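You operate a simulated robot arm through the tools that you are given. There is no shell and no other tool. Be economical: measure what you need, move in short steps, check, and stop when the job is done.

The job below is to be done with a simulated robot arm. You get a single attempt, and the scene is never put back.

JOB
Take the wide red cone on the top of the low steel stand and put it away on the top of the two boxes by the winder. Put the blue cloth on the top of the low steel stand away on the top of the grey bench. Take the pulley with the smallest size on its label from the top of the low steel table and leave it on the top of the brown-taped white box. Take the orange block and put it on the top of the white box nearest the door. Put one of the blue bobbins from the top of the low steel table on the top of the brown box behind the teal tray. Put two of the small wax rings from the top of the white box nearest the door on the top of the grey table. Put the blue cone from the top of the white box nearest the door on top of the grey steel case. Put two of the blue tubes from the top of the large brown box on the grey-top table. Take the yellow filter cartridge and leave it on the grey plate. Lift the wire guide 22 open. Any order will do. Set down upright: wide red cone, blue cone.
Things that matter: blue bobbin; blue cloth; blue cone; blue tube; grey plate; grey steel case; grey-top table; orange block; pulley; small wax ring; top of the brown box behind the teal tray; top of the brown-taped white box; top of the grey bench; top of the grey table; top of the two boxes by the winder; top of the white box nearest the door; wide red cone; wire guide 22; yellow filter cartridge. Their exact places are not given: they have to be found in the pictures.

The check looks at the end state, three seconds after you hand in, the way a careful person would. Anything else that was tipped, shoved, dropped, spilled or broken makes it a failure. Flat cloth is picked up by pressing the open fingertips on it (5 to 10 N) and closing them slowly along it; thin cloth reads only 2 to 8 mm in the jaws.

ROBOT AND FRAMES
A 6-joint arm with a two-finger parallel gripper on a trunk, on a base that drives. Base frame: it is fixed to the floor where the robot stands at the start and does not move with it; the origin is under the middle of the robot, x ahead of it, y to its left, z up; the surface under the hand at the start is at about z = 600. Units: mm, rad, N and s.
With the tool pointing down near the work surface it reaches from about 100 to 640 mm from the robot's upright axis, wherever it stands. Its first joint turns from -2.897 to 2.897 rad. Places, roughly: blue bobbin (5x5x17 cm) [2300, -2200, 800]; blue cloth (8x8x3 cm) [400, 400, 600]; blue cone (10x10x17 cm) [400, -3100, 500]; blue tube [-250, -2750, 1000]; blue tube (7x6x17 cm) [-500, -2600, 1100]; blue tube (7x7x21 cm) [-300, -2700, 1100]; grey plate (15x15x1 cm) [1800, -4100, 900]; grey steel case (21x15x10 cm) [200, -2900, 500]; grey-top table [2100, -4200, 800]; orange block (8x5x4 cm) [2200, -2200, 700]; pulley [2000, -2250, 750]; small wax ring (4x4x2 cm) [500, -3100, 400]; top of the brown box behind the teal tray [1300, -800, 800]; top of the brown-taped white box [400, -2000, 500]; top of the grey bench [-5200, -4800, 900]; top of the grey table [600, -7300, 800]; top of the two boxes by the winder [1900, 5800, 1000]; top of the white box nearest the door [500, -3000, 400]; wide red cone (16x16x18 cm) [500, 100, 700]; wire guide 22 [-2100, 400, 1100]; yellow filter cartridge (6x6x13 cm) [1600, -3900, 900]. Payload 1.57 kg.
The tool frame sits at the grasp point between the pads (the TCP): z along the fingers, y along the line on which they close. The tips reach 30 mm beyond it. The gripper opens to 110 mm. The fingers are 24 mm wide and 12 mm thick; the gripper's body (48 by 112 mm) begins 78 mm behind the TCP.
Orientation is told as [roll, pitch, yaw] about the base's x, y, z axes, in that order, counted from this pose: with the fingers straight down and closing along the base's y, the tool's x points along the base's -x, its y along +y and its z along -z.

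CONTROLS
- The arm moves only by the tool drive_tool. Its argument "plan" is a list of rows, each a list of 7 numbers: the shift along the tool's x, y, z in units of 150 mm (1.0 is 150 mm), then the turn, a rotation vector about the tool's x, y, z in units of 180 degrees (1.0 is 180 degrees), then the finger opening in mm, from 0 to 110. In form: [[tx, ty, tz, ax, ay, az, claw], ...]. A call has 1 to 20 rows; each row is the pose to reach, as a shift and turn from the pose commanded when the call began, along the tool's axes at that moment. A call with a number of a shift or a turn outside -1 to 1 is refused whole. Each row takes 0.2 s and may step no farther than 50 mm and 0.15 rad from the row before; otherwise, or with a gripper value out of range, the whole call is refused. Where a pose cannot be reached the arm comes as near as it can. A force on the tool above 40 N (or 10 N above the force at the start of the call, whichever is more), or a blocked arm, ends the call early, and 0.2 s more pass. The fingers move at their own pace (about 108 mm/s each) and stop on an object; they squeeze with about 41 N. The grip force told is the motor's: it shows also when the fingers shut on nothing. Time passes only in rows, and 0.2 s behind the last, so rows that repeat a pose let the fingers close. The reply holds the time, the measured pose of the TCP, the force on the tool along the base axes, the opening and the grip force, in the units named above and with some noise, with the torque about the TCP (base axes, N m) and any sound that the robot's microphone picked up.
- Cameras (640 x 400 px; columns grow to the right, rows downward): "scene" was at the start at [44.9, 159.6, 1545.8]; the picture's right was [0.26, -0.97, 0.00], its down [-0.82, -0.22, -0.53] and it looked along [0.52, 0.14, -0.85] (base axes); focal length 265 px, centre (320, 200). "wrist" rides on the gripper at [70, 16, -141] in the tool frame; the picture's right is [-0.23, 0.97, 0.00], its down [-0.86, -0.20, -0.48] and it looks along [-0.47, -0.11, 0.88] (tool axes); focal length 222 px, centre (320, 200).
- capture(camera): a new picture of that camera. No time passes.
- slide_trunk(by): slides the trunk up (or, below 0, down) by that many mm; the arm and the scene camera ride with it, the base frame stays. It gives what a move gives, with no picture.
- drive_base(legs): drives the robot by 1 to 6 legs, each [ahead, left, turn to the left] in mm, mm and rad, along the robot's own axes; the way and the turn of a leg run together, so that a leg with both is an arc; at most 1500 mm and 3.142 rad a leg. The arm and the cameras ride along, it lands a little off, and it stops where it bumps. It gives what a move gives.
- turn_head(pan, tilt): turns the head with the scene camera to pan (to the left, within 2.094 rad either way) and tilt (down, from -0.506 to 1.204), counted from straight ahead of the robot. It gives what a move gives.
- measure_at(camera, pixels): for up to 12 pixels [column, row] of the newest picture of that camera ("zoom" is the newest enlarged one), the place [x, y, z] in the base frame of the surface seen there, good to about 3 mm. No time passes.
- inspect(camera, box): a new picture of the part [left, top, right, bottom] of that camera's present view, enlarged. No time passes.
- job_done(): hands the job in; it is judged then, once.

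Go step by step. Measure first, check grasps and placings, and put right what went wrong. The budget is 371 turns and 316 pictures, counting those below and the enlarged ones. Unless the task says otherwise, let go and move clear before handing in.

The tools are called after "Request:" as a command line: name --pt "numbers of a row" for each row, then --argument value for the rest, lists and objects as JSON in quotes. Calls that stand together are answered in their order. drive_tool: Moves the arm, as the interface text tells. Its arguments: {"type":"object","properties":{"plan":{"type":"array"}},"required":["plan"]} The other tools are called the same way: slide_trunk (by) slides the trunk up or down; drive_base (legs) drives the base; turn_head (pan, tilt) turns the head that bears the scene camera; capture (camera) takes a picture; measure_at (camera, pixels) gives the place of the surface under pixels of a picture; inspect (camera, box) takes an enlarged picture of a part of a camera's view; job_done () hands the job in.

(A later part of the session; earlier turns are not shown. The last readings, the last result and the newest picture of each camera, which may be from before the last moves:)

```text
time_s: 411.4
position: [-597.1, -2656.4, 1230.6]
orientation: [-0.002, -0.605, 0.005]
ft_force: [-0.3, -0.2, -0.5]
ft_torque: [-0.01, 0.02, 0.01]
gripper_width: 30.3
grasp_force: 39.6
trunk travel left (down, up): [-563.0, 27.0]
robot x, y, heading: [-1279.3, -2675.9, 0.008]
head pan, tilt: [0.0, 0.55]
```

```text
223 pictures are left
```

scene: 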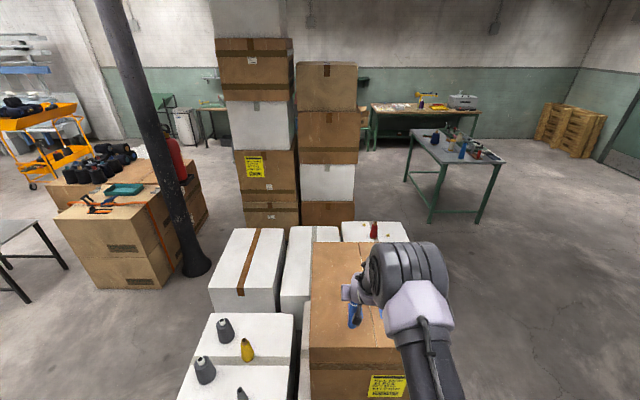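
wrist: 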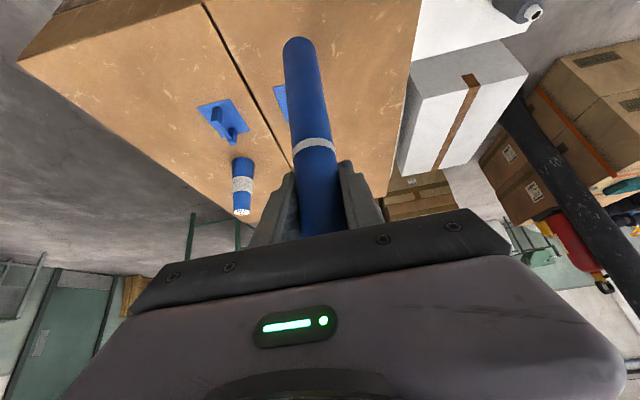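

Tube is vertical. Drive so that the TCP ends over the cartridge's old spot (1600,-3935).

Request:
drive_base --legs '[[0, -1279, -0.006], [1500, 0, 0], [690, 0, 0]]'

Request:
capture --camera "wrist"

```text
time_s: 428.4
position: [1610.6, -3919.2, 1231.1]
orientation: [-0.001, -0.606, 0.013]
ft_force: [0.2, 0.5, -1.0]
ft_torque: [0.0, -0.01, -0.02]
gripper_width: 30.6
grasp_force: 39.4
trunk travel left (down, up): [-563.0, 27.0]
robot x, y, heading: [926.8, -3943.8, 0.019]
head pan, tilt: [0.0, 0.55]
```

```text
222 pictures are left
```

wrist: 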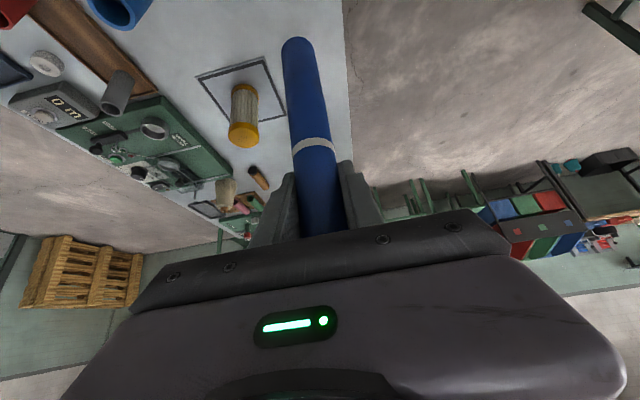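

Request:
slide_trunk --by -209

Request:
slide_trunk --by -5

```text
time_s: 430.6
position: [1610.2, -3919.1, 1021.6]
orientation: [-0.001, -0.604, 0.014]
ft_force: [0.6, -0.4, -0.7]
ft_torque: [0.0, 0.0, 0.02]
gripper_width: 30.5
grasp_force: 39.6
trunk travel left (down, up): [-354.0, 236.0]
robot x, y, heading: [930.4, -3945.7, 0.007]
head pan, tilt: [0.0, 0.55]
```

```text
time_s: 431.1
position: [1610.7, -3918.4, 1017.1]
orientation: [-0.001, -0.607, 0.015]
ft_force: [0.3, 0.2, -1.1]
ft_torque: [0.02, 0.02, 0.01]
gripper_width: 30.5
grasp_force: 39.8
trunk travel left (down, up): [-349.0, 241.0]
robot x, y, heading: [930.6, -3942.3, 0.008]
head pan, tilt: [0.0, 0.55]
```

Request:
slide_trunk --by -2

Request:
slide_trunk --by -1.5

Request:
capture --camera "wrist"

```text
time_s: 431.7
position: [1611.1, -3919.1, 1016.0]
orientation: [-0.001, -0.606, 0.013]
ft_force: [0.4, 0.0, 6.4]
ft_torque: [0.02, 0.05, 0.03]
gripper_width: 30.1
grasp_force: 39.7
trunk travel left (down, up): [-347.0, 243.0]
robot x, y, heading: [928.5, -3941.9, 0.011]
head pan, tilt: [0.0, 0.55]
```

```text
time_s: 432.2
position: [1610.6, -3920.0, 1014.8]
orientation: [-0.003, -0.611, 0.015]
ft_force: [0.2, -0.6, 18.4]
ft_torque: [0.01, 0.26, 0.03]
gripper_width: 30.7
grasp_force: 39.6
trunk travel left (down, up): [-345.0, 245.0]
robot x, y, heading: [926.7, -3944.7, 0.014]
head pan, tilt: [0.0, 0.55]
```

```text
221 pictures are left
```

wrist: 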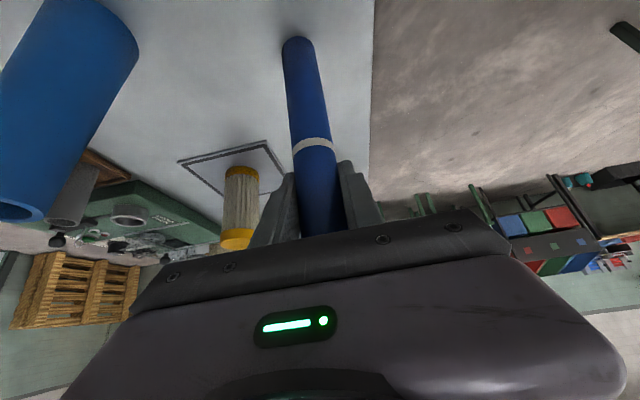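

Contact. Release slowly and back away along the tool axis.

Request:
drive_tool --pt "0 0 0 0 0 0 32" --pt "0 0 0 0 0 0 40" --pt "0 0 0 0 0 0 60" --pt "0 0 0 0 0 0 70" --pt "0 0 -0.2 0 0 0 70" --pt "0 0 -0.5 0 0 0 70" --pt "0 0 -0.8 0 0 0 70" --pt "0 0 -1 0 0 0 70"

Request:
capture --camera "wrist"

```text
time_s: 434.0
position: [1524.1, -3919.5, 1137.8]
orientation: [-0.002, -0.604, 0.014]
ft_force: [0.4, -0.3, 0.0]
ft_torque: [0.01, -0.03, 0.0]
gripper_width: 70.0
grasp_force: 0.1
trunk travel left (down, up): [-345.0, 245.0]
robot x, y, heading: [928.4, -3946.5, 0.011]
head pan, tilt: [0.0, 0.55]
```

```text
220 pictures are left
```

wrist: 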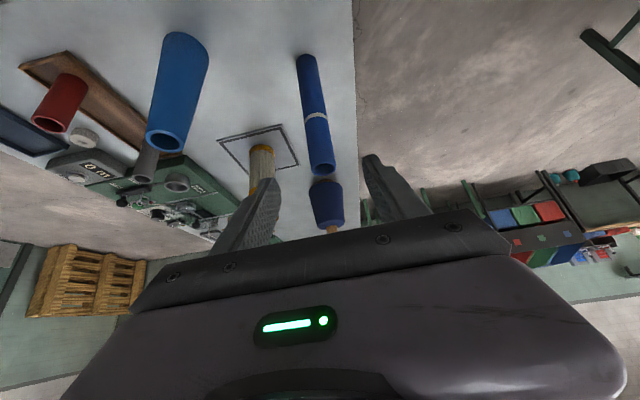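

Both tubes stand on the grey-top table. Next the white box with the blue cone: back off, restore the tool to vertical, turn to face it.

Request:
drive_base --legs '[[-600, 0, 0], [0, 0, 1.558]]'

Request:
drive_tool --pt "0.1 0 0 0 0.04 0 90" --pt "0.3 0 0 0 0.08 0 110" --pt "0.5 0 0 0 0.12 0 110" --pt "0.6 0 0 0 0.16 0 110" --pt "0.7 0 0 0 0.193 0 110" --pt "0.9 0 0 0 0.193 0 110" --pt "1.0 0 0 0 0.193 0 110"

Request:
turn_head --pan 0.0 --tilt 0.75

Request:
capture --camera "scene"

```text
time_s: 441.2
position: [301.2, -3354.7, 1135.4]
orientation: [-0.002, -0.608, 1.585]
ft_force: [0.5, -0.4, -0.2]
ft_torque: [-0.01, -0.01, 0.01]
gripper_width: 70.0
grasp_force: 0.0
trunk travel left (down, up): [-345.0, 245.0]
robot x, y, heading: [327.1, -3951.8, 1.587]
head pan, tilt: [0.0, 0.55]
```

```text
time_s: 442.8
position: [304.8, -3478.3, 1050.2]
orientation: [-0.001, 0.001, 1.584]
ft_force: [-0.5, 0.6, 1.1]
ft_torque: [0.0, 0.03, 0.0]
gripper_width: 110.1
grasp_force: 0.0
out of reach, approached as far as the arm can: row 1
trunk travel left (down, up): [-345.0, 245.0]
robot x, y, heading: [327.6, -3952.6, 1.585]
head pan, tilt: [0.0, 0.55]
```

```text
time_s: 443.5
position: [304.8, -3479.1, 1052.4]
orientation: [-0.001, 0.0, 1.585]
ft_force: [-0.2, 0.5, 0.4]
ft_torque: [0.0, 0.01, -0.02]
gripper_width: 109.8
grasp_force: 0.0
trunk travel left (down, up): [-345.0, 245.0]
robot x, y, heading: [328.0, -3948.5, 1.582]
head pan, tilt: [0.0, 0.75]
```

```text
219 pictures are left
```

scene: 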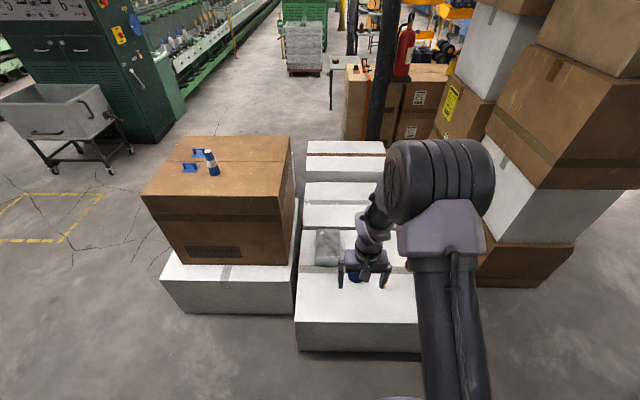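

Request:
drive_base --legs '[[310, 0, 0]]'

Request:
slide_trunk --by -250

Request:
capture --camera "wrist"

Request:
capture --camera "scene"

```text
time_s: 445.6
position: [301.7, -3170.5, 1050.6]
orientation: [-0.002, 0.001, 1.583]
ft_force: [0.3, -0.7, -0.8]
ft_torque: [-0.05, -0.01, 0.0]
gripper_width: 110.1
grasp_force: 0.1
trunk travel left (down, up): [-345.0, 245.0]
robot x, y, heading: [324.9, -3643.4, 1.581]
head pan, tilt: [0.0, 0.75]
```

```text
time_s: 448.2
position: [301.9, -3171.7, 801.5]
orientation: [-0.002, -0.001, 1.584]
ft_force: [0.2, 0.1, 0.1]
ft_torque: [-0.01, 0.01, 0.0]
gripper_width: 110.1
grasp_force: 0.2
trunk travel left (down, up): [-95.0, 495.0]
robot x, y, heading: [321.6, -3638.6, 1.586]
head pan, tilt: [0.0, 0.75]
```

```text
218 pictures are left
```

wrist: 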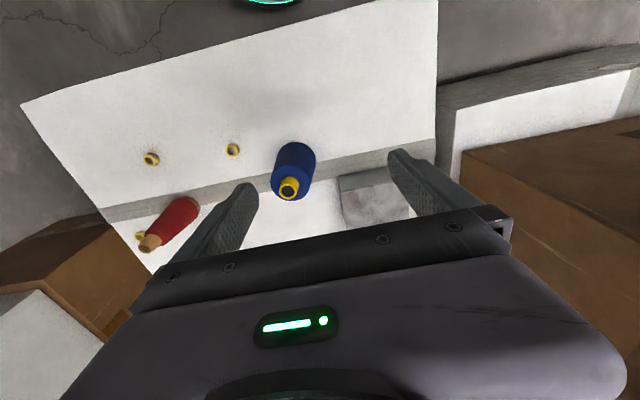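

```text
217 pictures are left
```

scene: 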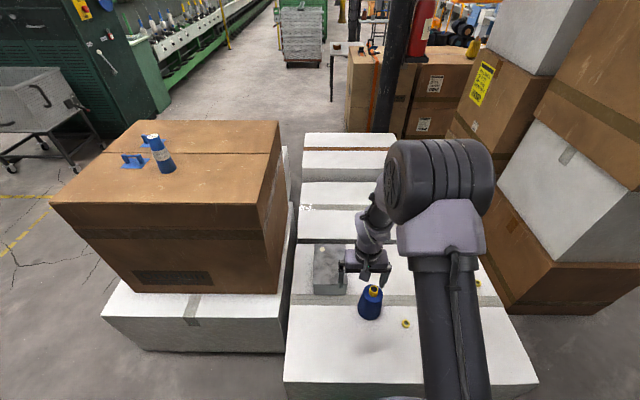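

Request:
inspect --camera "wrist" --box '[120, 120, 440, 260]'

Request:
measure_at --camera "wrist" --pixels '[[288, 190], [288, 181], [279, 190], [299, 188], [288, 199], [300, 150], [233, 149], [151, 158], [370, 185], [345, 195], [385, 180], [138, 238]]'

Request:
measure_at --camera "scene" --pixels '[[315, 248], [345, 247], [320, 290], [325, 260], [350, 215], [373, 291]]'

```text
2.00 times, centred on (280, 190) of wrist
```

zoom: 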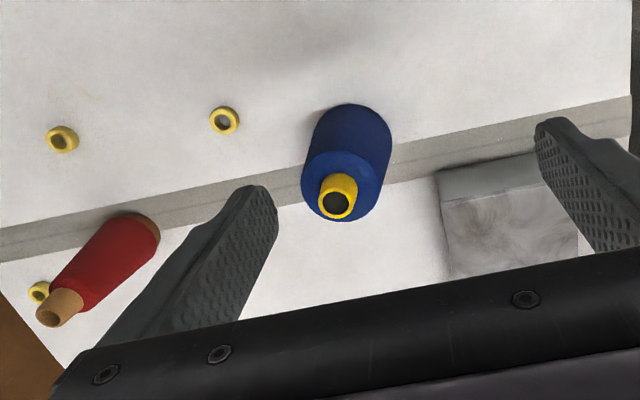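

```text
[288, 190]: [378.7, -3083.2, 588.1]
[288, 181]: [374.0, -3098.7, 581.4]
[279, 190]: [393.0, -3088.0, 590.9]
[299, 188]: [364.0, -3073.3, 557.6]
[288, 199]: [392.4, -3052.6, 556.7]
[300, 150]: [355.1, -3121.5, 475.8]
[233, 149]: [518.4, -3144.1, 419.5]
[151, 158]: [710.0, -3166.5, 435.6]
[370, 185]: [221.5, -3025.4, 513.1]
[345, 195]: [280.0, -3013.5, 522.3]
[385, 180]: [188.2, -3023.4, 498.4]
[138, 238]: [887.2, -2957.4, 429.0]
```

```text
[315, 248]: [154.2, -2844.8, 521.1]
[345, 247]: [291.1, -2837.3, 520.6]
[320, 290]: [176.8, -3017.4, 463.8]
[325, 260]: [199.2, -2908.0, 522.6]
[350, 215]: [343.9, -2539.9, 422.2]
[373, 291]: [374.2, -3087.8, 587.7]
```

Cone tube centre ≈(378,-3087), top 590; case top z≈521 spanning x 154–295, y -3018…-2840. Grip the cone by its tube.

Request:
drive_tool --pt "-0.2 -0.18 0.1 0 0 0 90" --pt "-0.4 -0.36 0.2 0 0 0 70" --pt "-0.56 -0.515 0.35 0 0 0 70" --pt "-0.56 -0.515 0.6 0 0 0 70" --pt "-0.56 -0.515 0.9 0 0 0 70" --pt "-0.56 -0.515 0.9 0 0 0 70"

Request:
inspect --camera "wrist" --box '[200, 100, 440, 250]'

Request:
measure_at --camera "zoom" --pixels '[[300, 180], [320, 160], [320, 195], [340, 180]]'

```text
time_s: 449.6
position: [378.5, -3087.2, 665.2]
orientation: [-0.001, 0.0, 1.583]
ft_force: [0.5, 0.4, 0.7]
ft_torque: [0.03, 0.02, 0.03]
gripper_width: 69.9
grasp_force: 0.0
trunk travel left (down, up): [-95.0, 495.0]
robot x, y, heading: [324.3, -3639.5, 1.578]
head pan, tilt: [0.0, 0.75]
```

```text
2.67 times, centred on (320, 175) of wrist
```

zoom: 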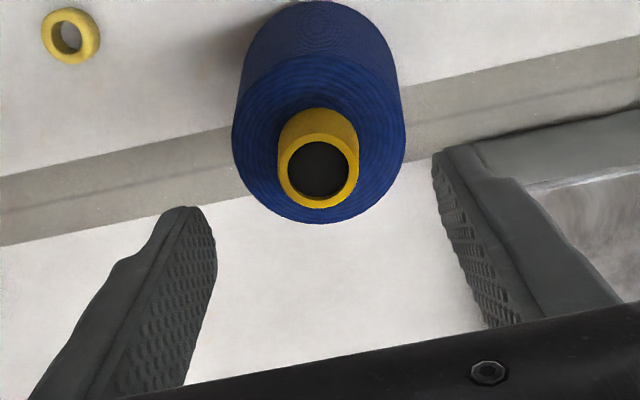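

```text
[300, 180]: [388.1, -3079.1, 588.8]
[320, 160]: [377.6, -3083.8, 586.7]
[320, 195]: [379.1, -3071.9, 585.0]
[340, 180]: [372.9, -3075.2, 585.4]
```

Request:
drive_tool --pt "-0.04 -0.01 0.2 0 0 0 70" --pt "-0.04 -0.01 0.4 0 0 0 70" --pt "-0.04 -0.01 0.5 0 0 0 70" --pt "-0.04 -0.01 0.5 0 0 0 40" --pt "-0.04 -0.01 0.5 0 0 0 15" --pt "-0.04 -0.01 0.5 0 0 0 10" --pt "-0.04 -0.01 0.5 0 0 0 10"

Request:
drive_tool --pt "0 0 -0.2 0 0 0 10" --pt "0 0 -0.5 0 0 0 10" --pt "0 0 -0.8 0 0 0 10" --pt "0.2 0 -1 0 0 0 10" --pt "0.2 0 -1 0 0 0 10"

Request:
capture --camera "wrist"

```text
time_s: 451.2
position: [379.9, -3080.6, 590.2]
orientation: [-0.002, -0.001, 1.584]
ft_force: [0.0, 0.8, 0.4]
ft_torque: [0.19, 0.1, 0.02]
gripper_width: 33.6
grasp_force: 40.3
trunk travel left (down, up): [-95.0, 495.0]
robot x, y, heading: [325.5, -3644.8, 1.577]
head pan, tilt: [0.0, 0.75]
```

```text
time_s: 452.4
position: [379.7, -3110.3, 740.2]
orientation: [-0.002, 0.001, 1.583]
ft_force: [-0.5, 0.4, -4.7]
ft_torque: [0.02, -0.01, 0.02]
gripper_width: 33.7
grasp_force: 41.5
trunk travel left (down, up): [-95.0, 495.0]
robot x, y, heading: [323.0, -3643.2, 1.583]
head pan, tilt: [0.0, 0.75]
```

```text
214 pictures are left
```

wrist: 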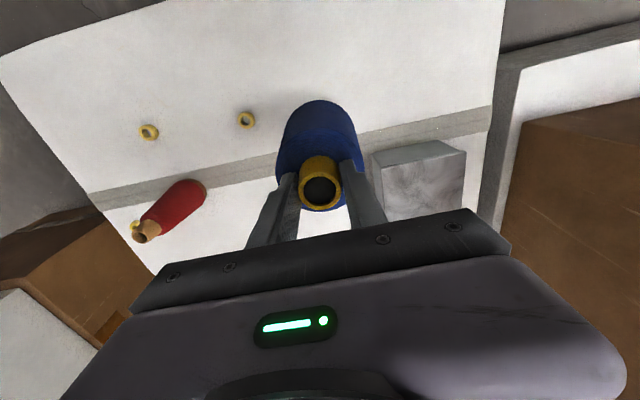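

Cone lifted. Measure the case top precisely.

Request:
measure_at --camera "wrist" --pixels '[[372, 170], [466, 152], [380, 215], [462, 205], [420, 190], [384, 180], [455, 165]]'

Request:
capture --camera "scene"

```text
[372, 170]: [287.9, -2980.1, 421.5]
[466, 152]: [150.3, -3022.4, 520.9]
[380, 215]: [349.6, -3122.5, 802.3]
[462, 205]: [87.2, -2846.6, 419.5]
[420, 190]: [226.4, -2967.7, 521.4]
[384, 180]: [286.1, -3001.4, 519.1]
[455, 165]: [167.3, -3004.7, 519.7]
```

```text
213 pictures are left
```

scene: 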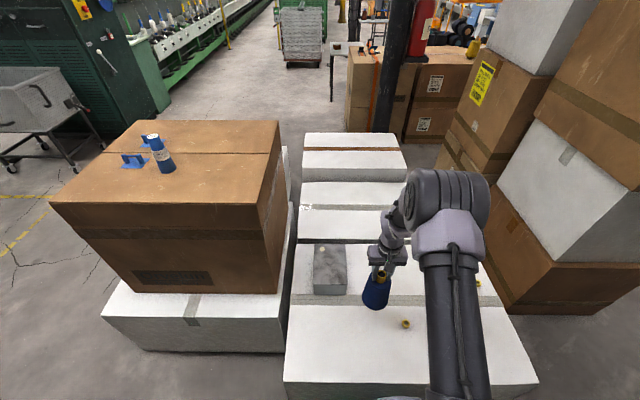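

Place the cone at about (221,-2940) on the case. Shift base left 110 and forward 60, then extend.

Request:
drive_base --legs '[[0, 130, 0], [60, 0, 0]]'

Request:
drive_tool --pt "-0.2 0.06 0 0 0 0 10" --pt "-0.4 0.12 0 0 0 0 10" --pt "-0.6 0.18 0 0 0 0 10" --pt "-0.72 0.2 0 0 0 0 10" --pt "-0.72 0.2 0 0 0 0 10"

Request:
capture --camera "wrist"

Request:
capture --camera "scene"

```text
time_s: 454.2
position: [247.1, -3050.9, 740.7]
orientation: [-0.002, 0.002, 1.581]
ft_force: [0.7, 1.0, -5.4]
ft_torque: [-0.01, 0.02, 0.0]
gripper_width: 33.4
grasp_force: 41.0
trunk travel left (down, up): [-95.0, 495.0]
robot x, y, heading: [190.7, -3584.3, 1.58]
head pan, tilt: [0.0, 0.75]
```

```text
time_s: 455.4
position: [217.2, -2943.5, 741.8]
orientation: [-0.001, 0.001, 1.581]
ft_force: [0.4, -0.2, -5.3]
ft_torque: [0.03, 0.01, -0.01]
gripper_width: 33.8
grasp_force: 40.9
trunk travel left (down, up): [-95.0, 495.0]
robot x, y, heading: [190.8, -3584.2, 1.581]
head pan, tilt: [0.0, 0.75]
```

```text
212 pictures are left
```

wrist: 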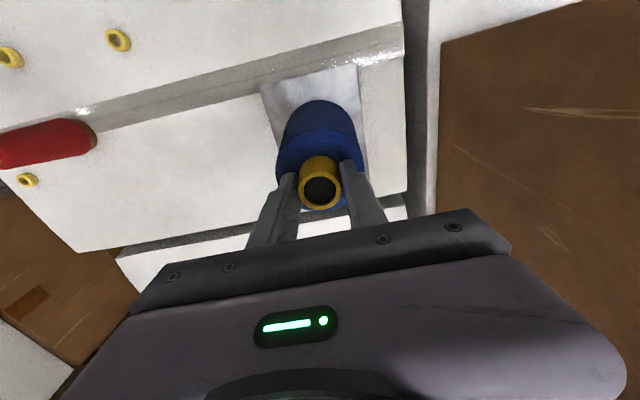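

```text
211 pictures are left
```

scene: 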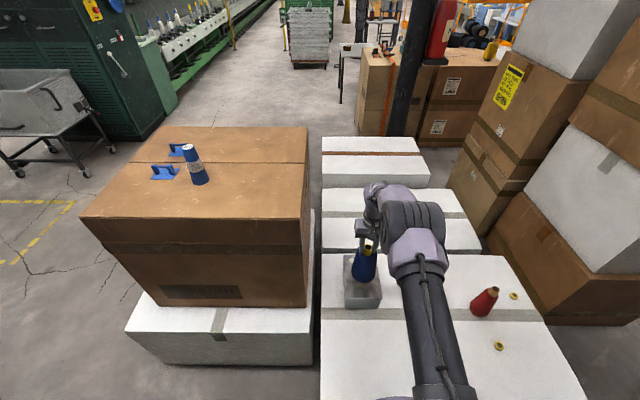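

Over the case. Lower with the trunk: 46 mm, then small steps.

Request:
slide_trunk --by -46

Request:
slide_trunk --by -2.5

Request:
slide_trunk --by -1.5

```text
time_s: 456.3
position: [216.6, -2943.2, 695.4]
orientation: [-0.002, 0.0, 1.58]
ft_force: [0.7, -0.3, -5.5]
ft_torque: [-0.01, 0.0, -0.01]
gripper_width: 33.5
grasp_force: 40.9
trunk travel left (down, up): [-49.0, 541.0]
robot x, y, heading: [190.6, -3586.3, 1.584]
head pan, tilt: [0.0, 0.75]
```

```text
time_s: 456.9
position: [215.7, -2942.4, 694.4]
orientation: [-0.001, 0.003, 1.582]
ft_force: [0.3, -0.1, -4.9]
ft_torque: [0.0, 0.01, 0.03]
gripper_width: 33.5
grasp_force: 41.2
trunk travel left (down, up): [-47.0, 543.0]
robot x, y, heading: [192.4, -3584.2, 1.581]
head pan, tilt: [0.0, 0.75]
```

```text
time_s: 457.4
position: [216.7, -2943.1, 690.7]
orientation: [-0.001, 0.002, 1.581]
ft_force: [0.0, -0.9, -5.9]
ft_torque: [0.01, 0.04, -0.01]
gripper_width: 33.8
grasp_force: 41.1
trunk travel left (down, up): [-45.0, 545.0]
robot x, y, heading: [192.0, -3584.3, 1.584]
head pan, tilt: [0.0, 0.75]
```

Request:
slide_trunk --by -2

Request:
slide_trunk --by -1

```text
time_s: 457.9
position: [217.0, -2943.3, 691.9]
orientation: [-0.001, 0.0, 1.58]
ft_force: [-0.1, -1.9, 11.3]
ft_torque: [-0.64, 0.15, 0.01]
gripper_width: 33.5
grasp_force: 41.3
trunk travel left (down, up): [-43.0, 547.0]
robot x, y, heading: [195.4, -3583.7, 1.582]
head pan, tilt: [0.0, 0.75]
```

```text
time_s: 458.4
position: [216.3, -2943.7, 691.6]
orientation: [-0.001, -0.003, 1.582]
ft_force: [1.5, -2.5, 23.6]
ft_torque: [-0.69, 0.0, -0.04]
gripper_width: 33.3
grasp_force: 40.9
trunk travel left (down, up): [-42.0, 548.0]
robot x, y, heading: [193.2, -3585.6, 1.578]
head pan, tilt: [0.0, 0.75]
```

Contact. Release and rise.

Request:
drive_tool --pt "0 0 -0.01 0 0 0 34" --pt "0 0 -0.01 0 0 0 45" --pt "0 0 -0.01 0 0 0 60" --pt "0 0 -0.1 0 0 0 65" --pt "0 0 -0.35 0 0 0 65" --pt "0 0 -0.65 0 0 0 65" --pt "0 0 -0.8 0 0 0 65"

Request:
capture --camera "wrist"

```text
time_s: 460.0
position: [216.3, -2943.5, 808.9]
orientation: [-0.001, 0.001, 1.583]
ft_force: [-0.2, 0.8, 0.1]
ft_torque: [0.03, -0.02, 0.01]
gripper_width: 64.8
grasp_force: 0.0
trunk travel left (down, up): [-42.0, 548.0]
robot x, y, heading: [193.0, -3583.5, 1.579]
head pan, tilt: [0.0, 0.75]
```

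```text
210 pictures are left
```

wrist: 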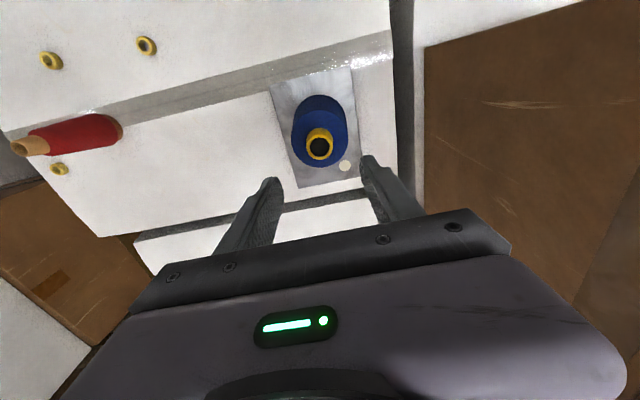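

The blue cone is upright on the case. Now the wax rings: retract and shift right.

Request:
drive_tool --pt "0.3 0 0 0 0 0 70" --pt "0.6 0 0 0 0 0 70" --pt "0.9 0 0 0 0 0 70" --pt "1.0 0 0.1 0 0 0 70"

Request:
drive_base --legs '[[-40, -310, 0]]'

Request:
capture --camera "wrist"

```text
time_s: 461.0
position: [217.9, -3093.1, 795.0]
orientation: [-0.002, 0.001, 1.581]
ft_force: [-0.3, -0.1, 0.0]
ft_torque: [0.0, 0.04, 0.01]
gripper_width: 70.1
grasp_force: 0.0
trunk travel left (down, up): [-42.0, 548.0]
robot x, y, heading: [192.7, -3584.4, 1.582]
head pan, tilt: [0.0, 0.75]
```

```text
time_s: 463.1
position: [528.0, -3129.8, 794.0]
orientation: [-0.001, -0.001, 1.581]
ft_force: [0.6, 0.4, 0.0]
ft_torque: [-0.01, 0.01, 0.0]
gripper_width: 70.1
grasp_force: 0.1
trunk travel left (down, up): [-42.0, 548.0]
robot x, y, heading: [501.1, -3619.5, 1.58]
head pan, tilt: [0.0, 0.75]
```

```text
209 pictures are left
```

wrist: 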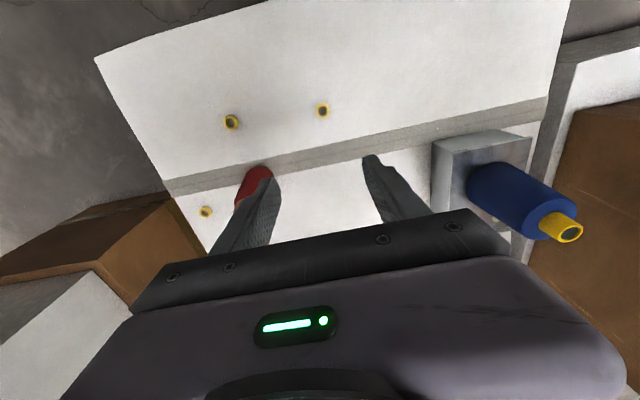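

Request:
measure_at --camera "wrist" --pixels '[[323, 110], [323, 104], [323, 117], [317, 110], [330, 110], [231, 122], [205, 211], [260, 180]]'

Request:
inspect --camera "wrist" --box '[200, 80, 360, 180]'

```text
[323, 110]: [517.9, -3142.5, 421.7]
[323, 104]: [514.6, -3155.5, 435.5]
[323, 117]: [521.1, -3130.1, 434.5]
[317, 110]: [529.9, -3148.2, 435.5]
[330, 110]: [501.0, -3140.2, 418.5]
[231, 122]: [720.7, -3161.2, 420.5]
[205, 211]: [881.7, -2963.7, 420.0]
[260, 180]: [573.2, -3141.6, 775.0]
```

```text
4.00 times, centred on (280, 130) of wrist
```

zoom: 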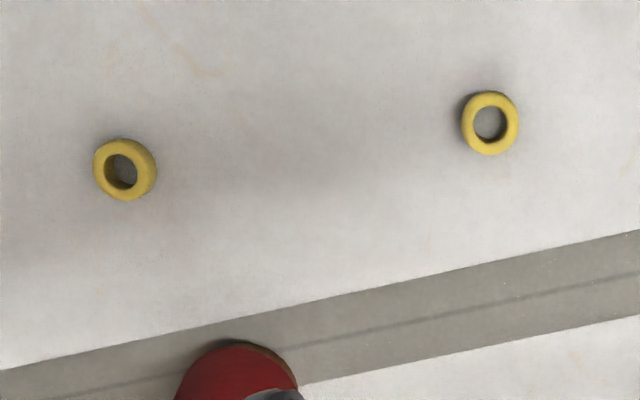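

Ring 1 centre ≈(517,-3142), z 420–436. Descend in stages.

Request:
drive_tool --pt "0.08 0.073 0.3 0 0 0 70" --pt "0.08 0.073 0.6 0 0 0 70" --pt "0.08 0.073 0.9 0 0 0 70" --pt "0.08 0.073 1 0 0 0 70"

Request:
drive_tool --pt "0 0 0.3 0 0 0 70" --pt "0 0 0.6 0 0 0 70" --pt "0 0 0.8 0 0 0 70" --pt "0 0 0.8 0 0 0 70"

Request:
capture --camera "wrist"

```text
time_s: 464.1
position: [517.3, -3143.2, 642.9]
orientation: [-0.001, 0.0, 1.581]
ft_force: [-0.5, 0.3, -0.2]
ft_torque: [-0.02, -0.04, -0.01]
gripper_width: 70.0
grasp_force: 0.0
trunk travel left (down, up): [-42.0, 548.0]
robot x, y, heading: [501.0, -3621.1, 1.579]
head pan, tilt: [0.0, 0.75]
```

```text
time_s: 465.1
position: [516.8, -3142.1, 522.8]
orientation: [-0.001, 0.0, 1.582]
ft_force: [0.0, 0.4, 0.7]
ft_torque: [0.02, 0.0, 0.02]
gripper_width: 70.0
grasp_force: 0.1
trunk travel left (down, up): [-42.0, 548.0]
robot x, y, heading: [500.7, -3620.4, 1.582]
head pan, tilt: [0.0, 0.75]
```

```text
207 pictures are left
```

wrist: 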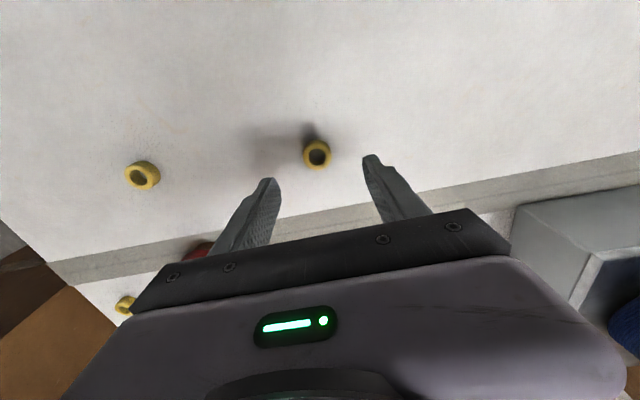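

Request:
measure_at --camera "wrist" --pixels '[[316, 143], [317, 168], [305, 156], [330, 153]]'

```text
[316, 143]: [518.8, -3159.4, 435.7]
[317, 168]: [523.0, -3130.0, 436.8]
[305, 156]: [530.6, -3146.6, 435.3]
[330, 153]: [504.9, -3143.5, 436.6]
```

Request:
drive_tool --pt "0.015 0 0.2 0 0 0 70" --pt "0.015 0 0.38 0 0 0 70" --pt "0.015 0 0.465 0 0 0 70" --pt "0.015 0 0.465 0 0 0 45" --pt "0.015 0 0.465 0 0 0 25" --pt "0.015 0 0.465 0 0 0 15" --pt "0.015 0 0.465 0 0 0 15"

Request:
drive_tool --pt "0 0 -0.2 0 0 0 15" --pt "0 0 -0.5 0 0 0 15" --pt "0 0 -0.8 0 0 0 15" --pt "0 0 -1 0 0 0 15"

Request:
capture --camera "wrist"

```text
time_s: 466.7
position: [517.1, -3146.1, 453.7]
orientation: [-0.004, -0.001, 1.583]
ft_force: [0.3, -0.2, -0.8]
ft_torque: [-0.02, 0.0, 0.02]
gripper_width: 27.5
grasp_force: 38.0
trunk travel left (down, up): [-42.0, 548.0]
robot x, y, heading: [502.1, -3619.1, 1.571]
head pan, tilt: [0.0, 0.75]
```

```text
time_s: 467.7
position: [518.1, -3144.7, 605.1]
orientation: [-0.001, -0.002, 1.58]
ft_force: [-0.7, -0.6, -0.1]
ft_torque: [0.02, 0.01, -0.02]
gripper_width: 27.4
grasp_force: 37.9
trunk travel left (down, up): [-42.0, 548.0]
robot x, y, heading: [501.9, -3625.0, 1.582]
head pan, tilt: [0.0, 0.75]
```

```text
206 pictures are left
```

wrist: 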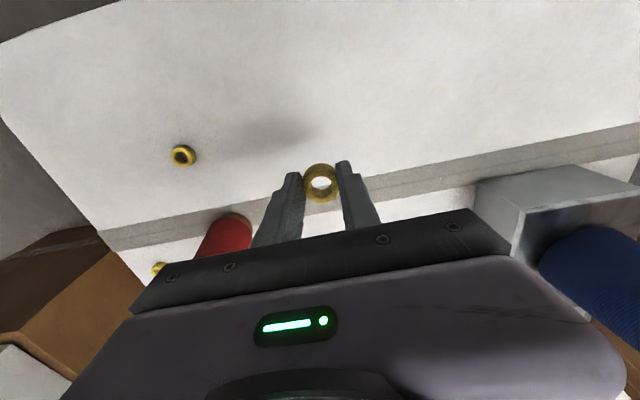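

Ring 1 is held. Raise the trunk, back off, turn around and drive south to the grey table.

Request:
drive_base --legs '[[-350, 0, 0], [0, 0, 3.125], [1500, 0, 0]]'

Request:
slide_trunk --by 380

Request:
turn_head --pan 0.0 --tilt 0.45

Request:
capture --camera "scene"

```text
time_s: 484.2
position: [378.5, -5945.6, 603.2]
orientation: [-0.002, 0.0, -1.624]
ft_force: [0.4, 0.0, 0.0]
ft_torque: [-0.02, -0.01, -0.04]
gripper_width: 27.7
grasp_force: 38.6
trunk travel left (down, up): [-42.0, 548.0]
robot x, y, heading: [423.6, -5471.8, -1.623]
head pan, tilt: [0.0, 0.75]
```

```text
time_s: 487.9
position: [377.8, -5945.7, 983.1]
orientation: [-0.003, -0.001, -1.625]
ft_force: [-0.4, 0.5, 0.0]
ft_torque: [-0.02, -0.01, 0.0]
gripper_width: 27.5
grasp_force: 38.4
trunk travel left (down, up): [-422.0, 168.0]
robot x, y, heading: [424.1, -5469.6, -1.625]
head pan, tilt: [0.0, 0.75]
```

```text
time_s: 488.7
position: [379.4, -5944.9, 984.1]
orientation: [0.0, 0.0, -1.625]
ft_force: [-0.4, 0.3, -0.7]
ft_torque: [-0.04, -0.02, -0.02]
gripper_width: 27.7
grasp_force: 37.8
trunk travel left (down, up): [-422.0, 168.0]
robot x, y, heading: [421.1, -5470.7, -1.624]
head pan, tilt: [0.0, 0.45]
```

```text
205 pictures are left
```

scene: 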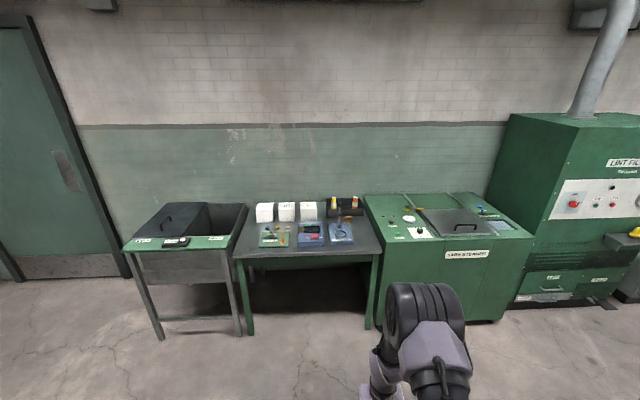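

Request:
inspect --camera "scene" --box '[220, 180, 400, 292]'

Request:
measure_at --camera "scene" --pixels '[[305, 251], [237, 253], [378, 248], [360, 235], [250, 240], [280, 245], [300, 245], [190, 225], [325, 247], [250, 330]]'

```text
3.56 times, centred on (310, 236) of scene
```

zoom: 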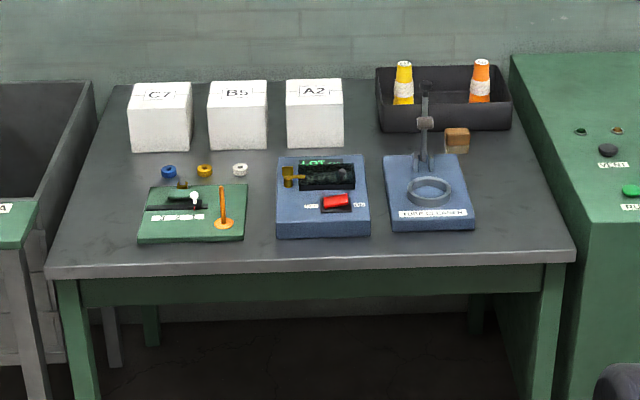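

```text
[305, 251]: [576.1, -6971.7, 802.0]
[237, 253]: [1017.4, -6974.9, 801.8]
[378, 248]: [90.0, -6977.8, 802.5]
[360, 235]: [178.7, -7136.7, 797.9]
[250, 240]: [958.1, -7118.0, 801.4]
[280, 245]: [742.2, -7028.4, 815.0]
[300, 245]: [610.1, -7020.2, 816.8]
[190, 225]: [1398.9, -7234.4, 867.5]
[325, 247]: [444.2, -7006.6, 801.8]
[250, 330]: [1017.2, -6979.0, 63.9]
```

Grey table: front edge y=-6972, top z=802; free area at x≈100–245. Drive so that TCP is at (180,-7056).

Request:
drive_base --legs '[[0, 0, 0.053], [1110, -224, 0]]'

Request:
capture --camera "wrist"

Request:
capture --camera "scene"

```text
time_s: 495.0
position: [171.1, -7074.8, 983.8]
orientation: [-0.002, -0.001, -1.579]
ft_force: [0.4, -0.6, -0.2]
ft_torque: [0.01, 0.04, -0.02]
gripper_width: 27.2
grasp_force: 37.8
trunk travel left (down, up): [-422.0, 168.0]
robot x, y, heading: [196.4, -6595.2, -1.574]
head pan, tilt: [0.0, 0.45]
```

```text
203 pictures are left
```

wrist: 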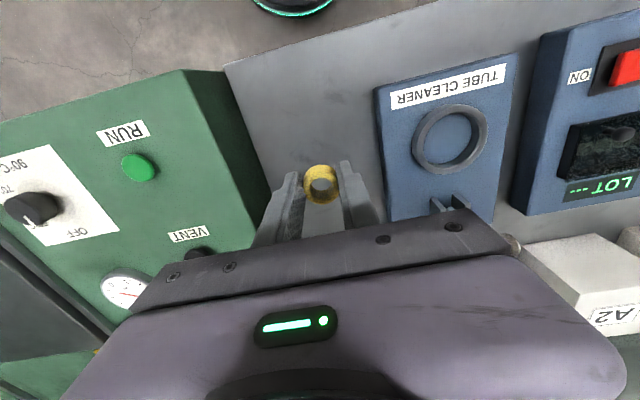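

```text
202 pictures are left
```

scene: 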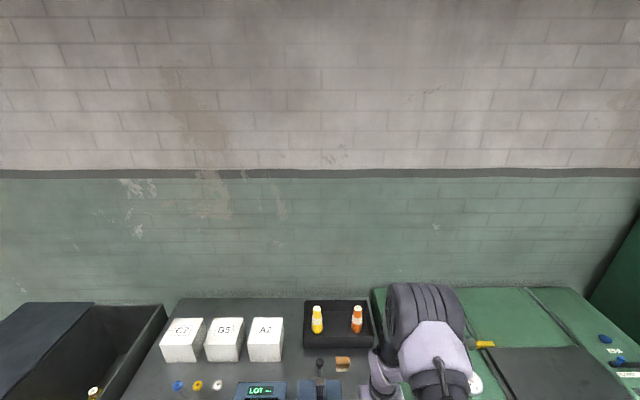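

Request:
measure_at --camera "wrist" --pixels '[[250, 140], [225, 120], [285, 140], [380, 150], [385, 90], [258, 120], [262, 195], [350, 120]]'

```text
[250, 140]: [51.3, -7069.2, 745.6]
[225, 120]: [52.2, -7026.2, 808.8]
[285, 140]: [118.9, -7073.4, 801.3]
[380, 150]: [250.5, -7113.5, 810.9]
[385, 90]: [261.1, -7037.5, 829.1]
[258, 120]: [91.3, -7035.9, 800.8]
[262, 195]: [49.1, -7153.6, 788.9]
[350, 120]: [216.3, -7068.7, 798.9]
```

Free table here (x 91–250). Lower with the trunk.

Request:
slide_trunk --by -144

Request:
slide_trunk --by -3

```text
time_s: 496.7
position: [170.7, -7074.7, 840.3]
orientation: [-0.001, -0.001, -1.579]
ft_force: [0.0, -0.2, 0.9]
ft_torque: [0.0, 0.01, -0.03]
gripper_width: 27.4
grasp_force: 37.8
trunk travel left (down, up): [-278.0, 312.0]
robot x, y, heading: [192.4, -6600.9, -1.575]
head pan, tilt: [0.0, 0.45]
```

```text
time_s: 497.2
position: [170.4, -7074.6, 837.3]
orientation: [-0.002, 0.0, -1.578]
ft_force: [-0.1, -0.5, 0.2]
ft_torque: [0.01, -0.02, -0.03]
gripper_width: 27.5
grasp_force: 37.8
trunk travel left (down, up): [-275.0, 315.0]
robot x, y, heading: [197.9, -6596.9, -1.575]
head pan, tilt: [0.0, 0.45]
```

Request:
slide_trunk --by -1.5

Request:
slide_trunk --by -1.5

```text
time_s: 497.7
position: [171.0, -7075.5, 835.5]
orientation: [-0.001, 0.001, -1.578]
ft_force: [-0.7, -0.3, 1.0]
ft_torque: [0.02, -0.03, 0.0]
gripper_width: 27.3
grasp_force: 38.1
trunk travel left (down, up): [-274.0, 316.0]
robot x, y, heading: [193.6, -6603.8, -1.58]
head pan, tilt: [0.0, 0.45]
```

```text
time_s: 498.2
position: [171.3, -7074.5, 833.9]
orientation: [-0.001, -0.001, -1.577]
ft_force: [-0.2, 0.5, -0.9]
ft_torque: [0.03, 0.01, 0.0]
gripper_width: 27.4
grasp_force: 38.4
trunk travel left (down, up): [-272.0, 318.0]
robot x, y, heading: [195.4, -6600.5, -1.579]
head pan, tilt: [0.0, 0.45]
```

Within ~1–2 mm. Release and rise.

Request:
slide_trunk --by -1

Request:
drive_tool --pt "0 0 0 0 0 0 30" --pt "0 0 0 0 0 0 45" --pt "0 0 0 0 0 0 60" --pt "0 0 -0.2 0 0 0 60" --pt "0 0 -0.5 0 0 0 60" --pt "0 0 -0.8 0 0 0 60" --pt "0 0 -1 0 0 0 60"

Request:
capture --camera "wrist"

```text
time_s: 498.7
position: [170.3, -7075.0, 833.6]
orientation: [-0.003, 0.0, -1.578]
ft_force: [-0.8, 0.2, 7.9]
ft_torque: [-0.02, 0.07, -0.03]
gripper_width: 27.6
grasp_force: 38.2
trunk travel left (down, up): [-271.0, 319.0]
robot x, y, heading: [197.0, -6598.4, -1.579]
head pan, tilt: [0.0, 0.45]
```

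```text
time_s: 500.3
position: [172.5, -7073.8, 984.9]
orientation: [0.0, 0.001, -1.581]
ft_force: [-0.7, -0.2, 0.0]
ft_torque: [0.01, -0.01, -0.01]
gripper_width: 59.7
grasp_force: 0.0
trunk travel left (down, up): [-271.0, 319.0]
robot x, y, heading: [198.1, -6599.0, -1.583]
head pan, tilt: [0.0, 0.45]
```

```text
201 pictures are left
```

wrist: 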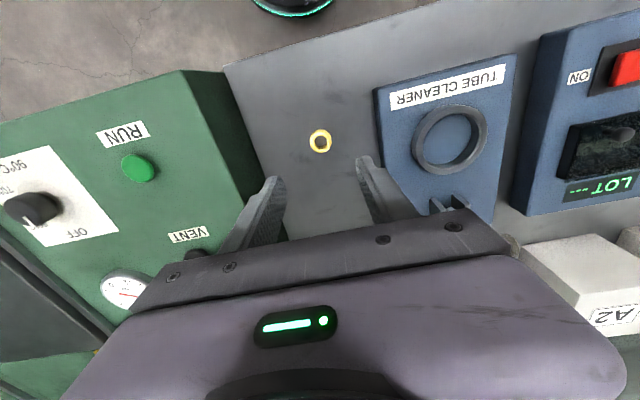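

Ring 1 is on the grey table. Return for ring 2 at about (715,-3163).

Request:
drive_base --legs '[[-1000, 0, 0], [0, 0, 3.154], [1450, -490, 0], [450, 0, 0]]'

Request:
slide_trunk --by -270

Request:
capture --camera "wrist"

```text
refused: 3.154 is not a number from -3.14159 to 3.14159
```

```text
time_s: 501.9
position: [171.6, -7073.2, 829.6]
orientation: [0.0, 0.0, -1.579]
ft_force: [1.3, 15.2, 28.9]
ft_torque: [0.8, -0.59, 0.42]
gripper_width: 59.6
grasp_force: 0.0
trunk travel left (down, up): [-113.0, 477.0]
robot x, y, heading: [195.6, -6600.0, -1.58]
head pan, tilt: [0.0, 0.45]
stopped: the force on the tool passed its limit at 147 N (the readings are from after the stop); the commanded pose is now the measured one
```

```text
200 pictures are left
```

wrist: 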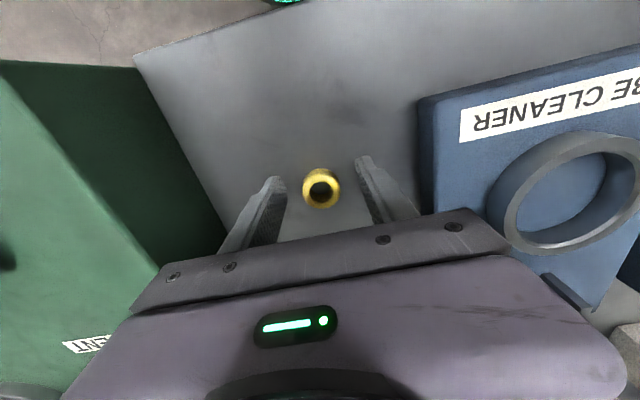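

A turn value was refused and the trunk then lowered the open fingers onto the table top (straddling the ring; nothing moved). Raise it back and check.

Request:
slide_trunk --by 150

Request:
capture --camera "wrist"

Request:
capture --camera "scene"

```text
time_s: 503.7
position: [171.4, -7076.1, 979.1]
orientation: [0.0, -0.001, -1.578]
ft_force: [-0.3, 0.2, 0.7]
ft_torque: [0.01, 0.0, -0.02]
gripper_width: 60.1
grasp_force: 0.1
trunk travel left (down, up): [-263.0, 327.0]
robot x, y, heading: [195.4, -6597.5, -1.579]
head pan, tilt: [0.0, 0.45]
```

```text
199 pictures are left
```

wrist: 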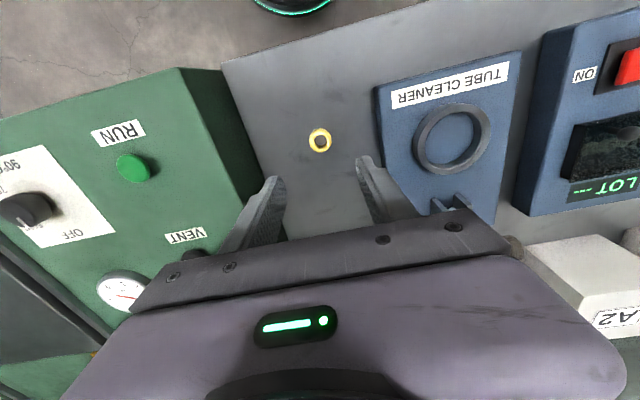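

```text
198 pictures are left
```

scene: 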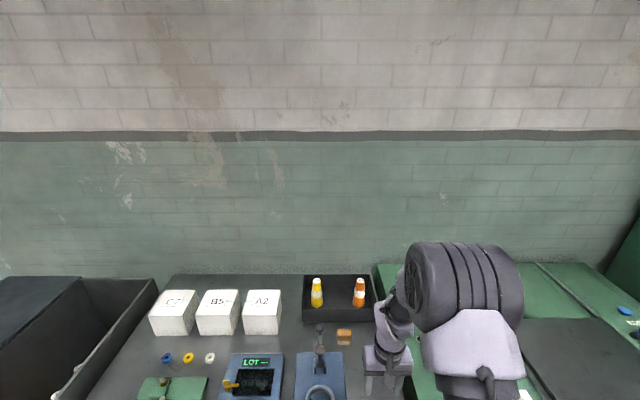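

Nothing was disturbed. Drive back in valid legs.

Request:
drive_base --legs '[[-1000, 0, 0], [0, 0, 3.14], [1450, -490, 0], [430, 0, 0]]'

Request:
capture --camera "wrist"

```text
refused: leg 3 is longer than a leg can be; nothing moved
```

```text
197 pictures are left
```

wrist: 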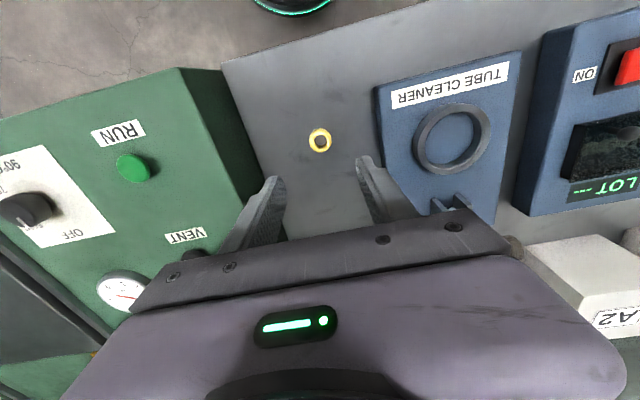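

Leg length over 1500; split it.

Request:
drive_base --legs '[[-1000, 0, 0], [0, 0, 3.14], [1000, -490, 0], [880, 0, 0]]'

Request:
capture --camera "wrist"

```text
time_s: 525.8
position: [746.2, -3242.9, 979.2]
orientation: [0.0, -0.001, 1.56]
ft_force: [-0.6, 0.9, 0.3]
ft_torque: [0.0, -0.04, 0.01]
gripper_width: 59.9
grasp_force: 0.0
trunk travel left (down, up): [-263.0, 327.0]
robot x, y, heading: [723.8, -3718.4, 1.561]
head pan, tilt: [0.0, 0.45]
```

```text
196 pictures are left
```

wrist: 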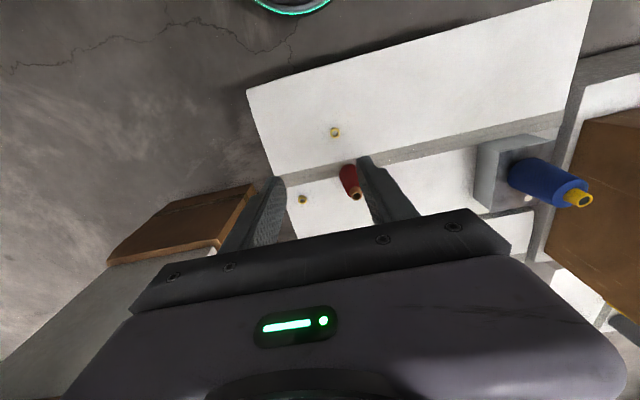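

Request:
drive_base --legs '[[90, 30, 0.01]]'

Request:
slide_trunk --by -262

Request:
capture --camera "wrist"

```text
time_s: 526.9
position: [710.7, -3153.6, 977.5]
orientation: [-0.003, 0.0, 1.571]
ft_force: [-0.4, 1.0, -0.6]
ft_torque: [-0.03, -0.02, -0.02]
gripper_width: 60.0
grasp_force: 0.1
trunk travel left (down, up): [-263.0, 327.0]
robot x, y, heading: [689.9, -3634.3, 1.573]
head pan, tilt: [0.0, 0.45]
```

```text
time_s: 529.6
position: [712.3, -3154.9, 715.7]
orientation: [0.0, -0.002, 1.571]
ft_force: [0.3, -0.2, 0.6]
ft_torque: [-0.02, 0.04, -0.01]
gripper_width: 59.7
grasp_force: 0.1
trunk travel left (down, up): [-1.0, 589.0]
robot x, y, heading: [693.8, -3633.6, 1.572]
head pan, tilt: [0.0, 0.45]
```

```text
195 pictures are left
```

wrist: 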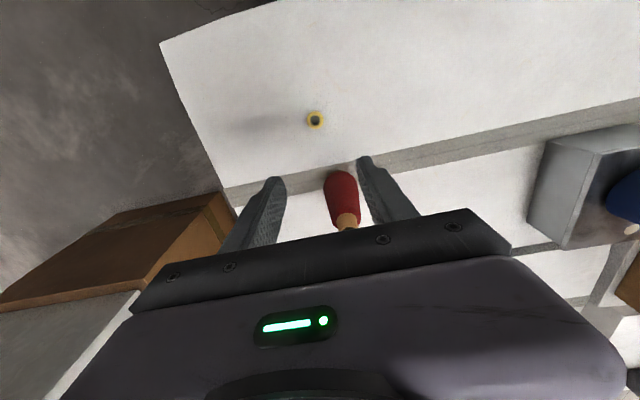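

Request:
measure_at --camera "wrist" --pixels '[[315, 112], [315, 127], [307, 119], [323, 119], [340, 180], [348, 215], [330, 190], [150, 230], [220, 210]]'

```text
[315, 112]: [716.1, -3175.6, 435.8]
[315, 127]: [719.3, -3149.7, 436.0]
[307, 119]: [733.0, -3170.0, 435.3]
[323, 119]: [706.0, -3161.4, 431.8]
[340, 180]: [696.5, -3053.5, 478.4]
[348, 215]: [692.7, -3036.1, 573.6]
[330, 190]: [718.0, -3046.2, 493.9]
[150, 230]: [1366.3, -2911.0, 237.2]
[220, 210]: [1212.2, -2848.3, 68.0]
```

Request:
drive_tool --pt "0.054 -0.038 0.3 0 0 0 65" --pt "0.054 -0.038 0.6 0 0 0 65" --pt "0.054 -0.038 0.9 0 0 0 65" --pt "0.054 -0.038 1 0 0 0 65"

Request:
drive_tool --pt "0 0 0.25 0 0 0 65" --pt "0 0 0.25 0 0 0 65"

Request:
capture --camera "wrist"

Request:
measure_at --camera "wrist" --pixels '[[317, 150], [317, 168], [306, 158], [330, 156]]'

```text
time_s: 530.6
position: [718.6, -3162.7, 566.0]
orientation: [-0.001, -0.001, 1.572]
ft_force: [-0.5, -0.4, -0.2]
ft_torque: [0.0, -0.01, 0.03]
gripper_width: 64.9
grasp_force: 0.0
trunk travel left (down, up): [-1.0, 589.0]
robot x, y, heading: [691.5, -3633.3, 1.572]
head pan, tilt: [0.0, 0.45]
```

```text
time_s: 531.2
position: [718.2, -3162.3, 527.6]
orientation: [-0.002, -0.003, 1.571]
ft_force: [0.0, -0.3, 0.4]
ft_torque: [0.0, 0.01, 0.0]
gripper_width: 65.1
grasp_force: 0.1
trunk travel left (down, up): [-1.0, 589.0]
robot x, y, heading: [692.6, -3633.9, 1.571]
head pan, tilt: [0.0, 0.45]
```

```text
194 pictures are left
```

wrist: 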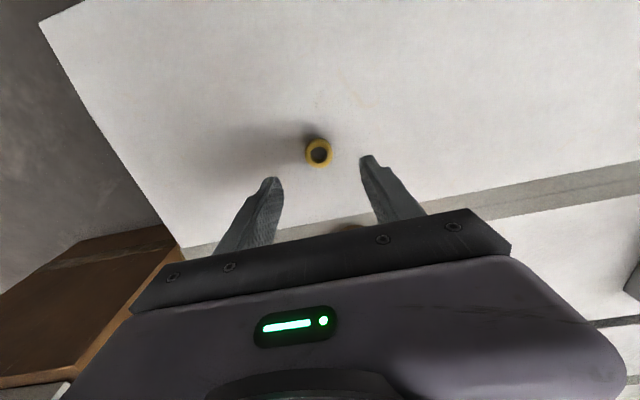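

```text
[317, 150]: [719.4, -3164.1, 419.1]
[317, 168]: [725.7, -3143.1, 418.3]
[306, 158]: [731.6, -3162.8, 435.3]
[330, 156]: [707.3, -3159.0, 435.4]
```

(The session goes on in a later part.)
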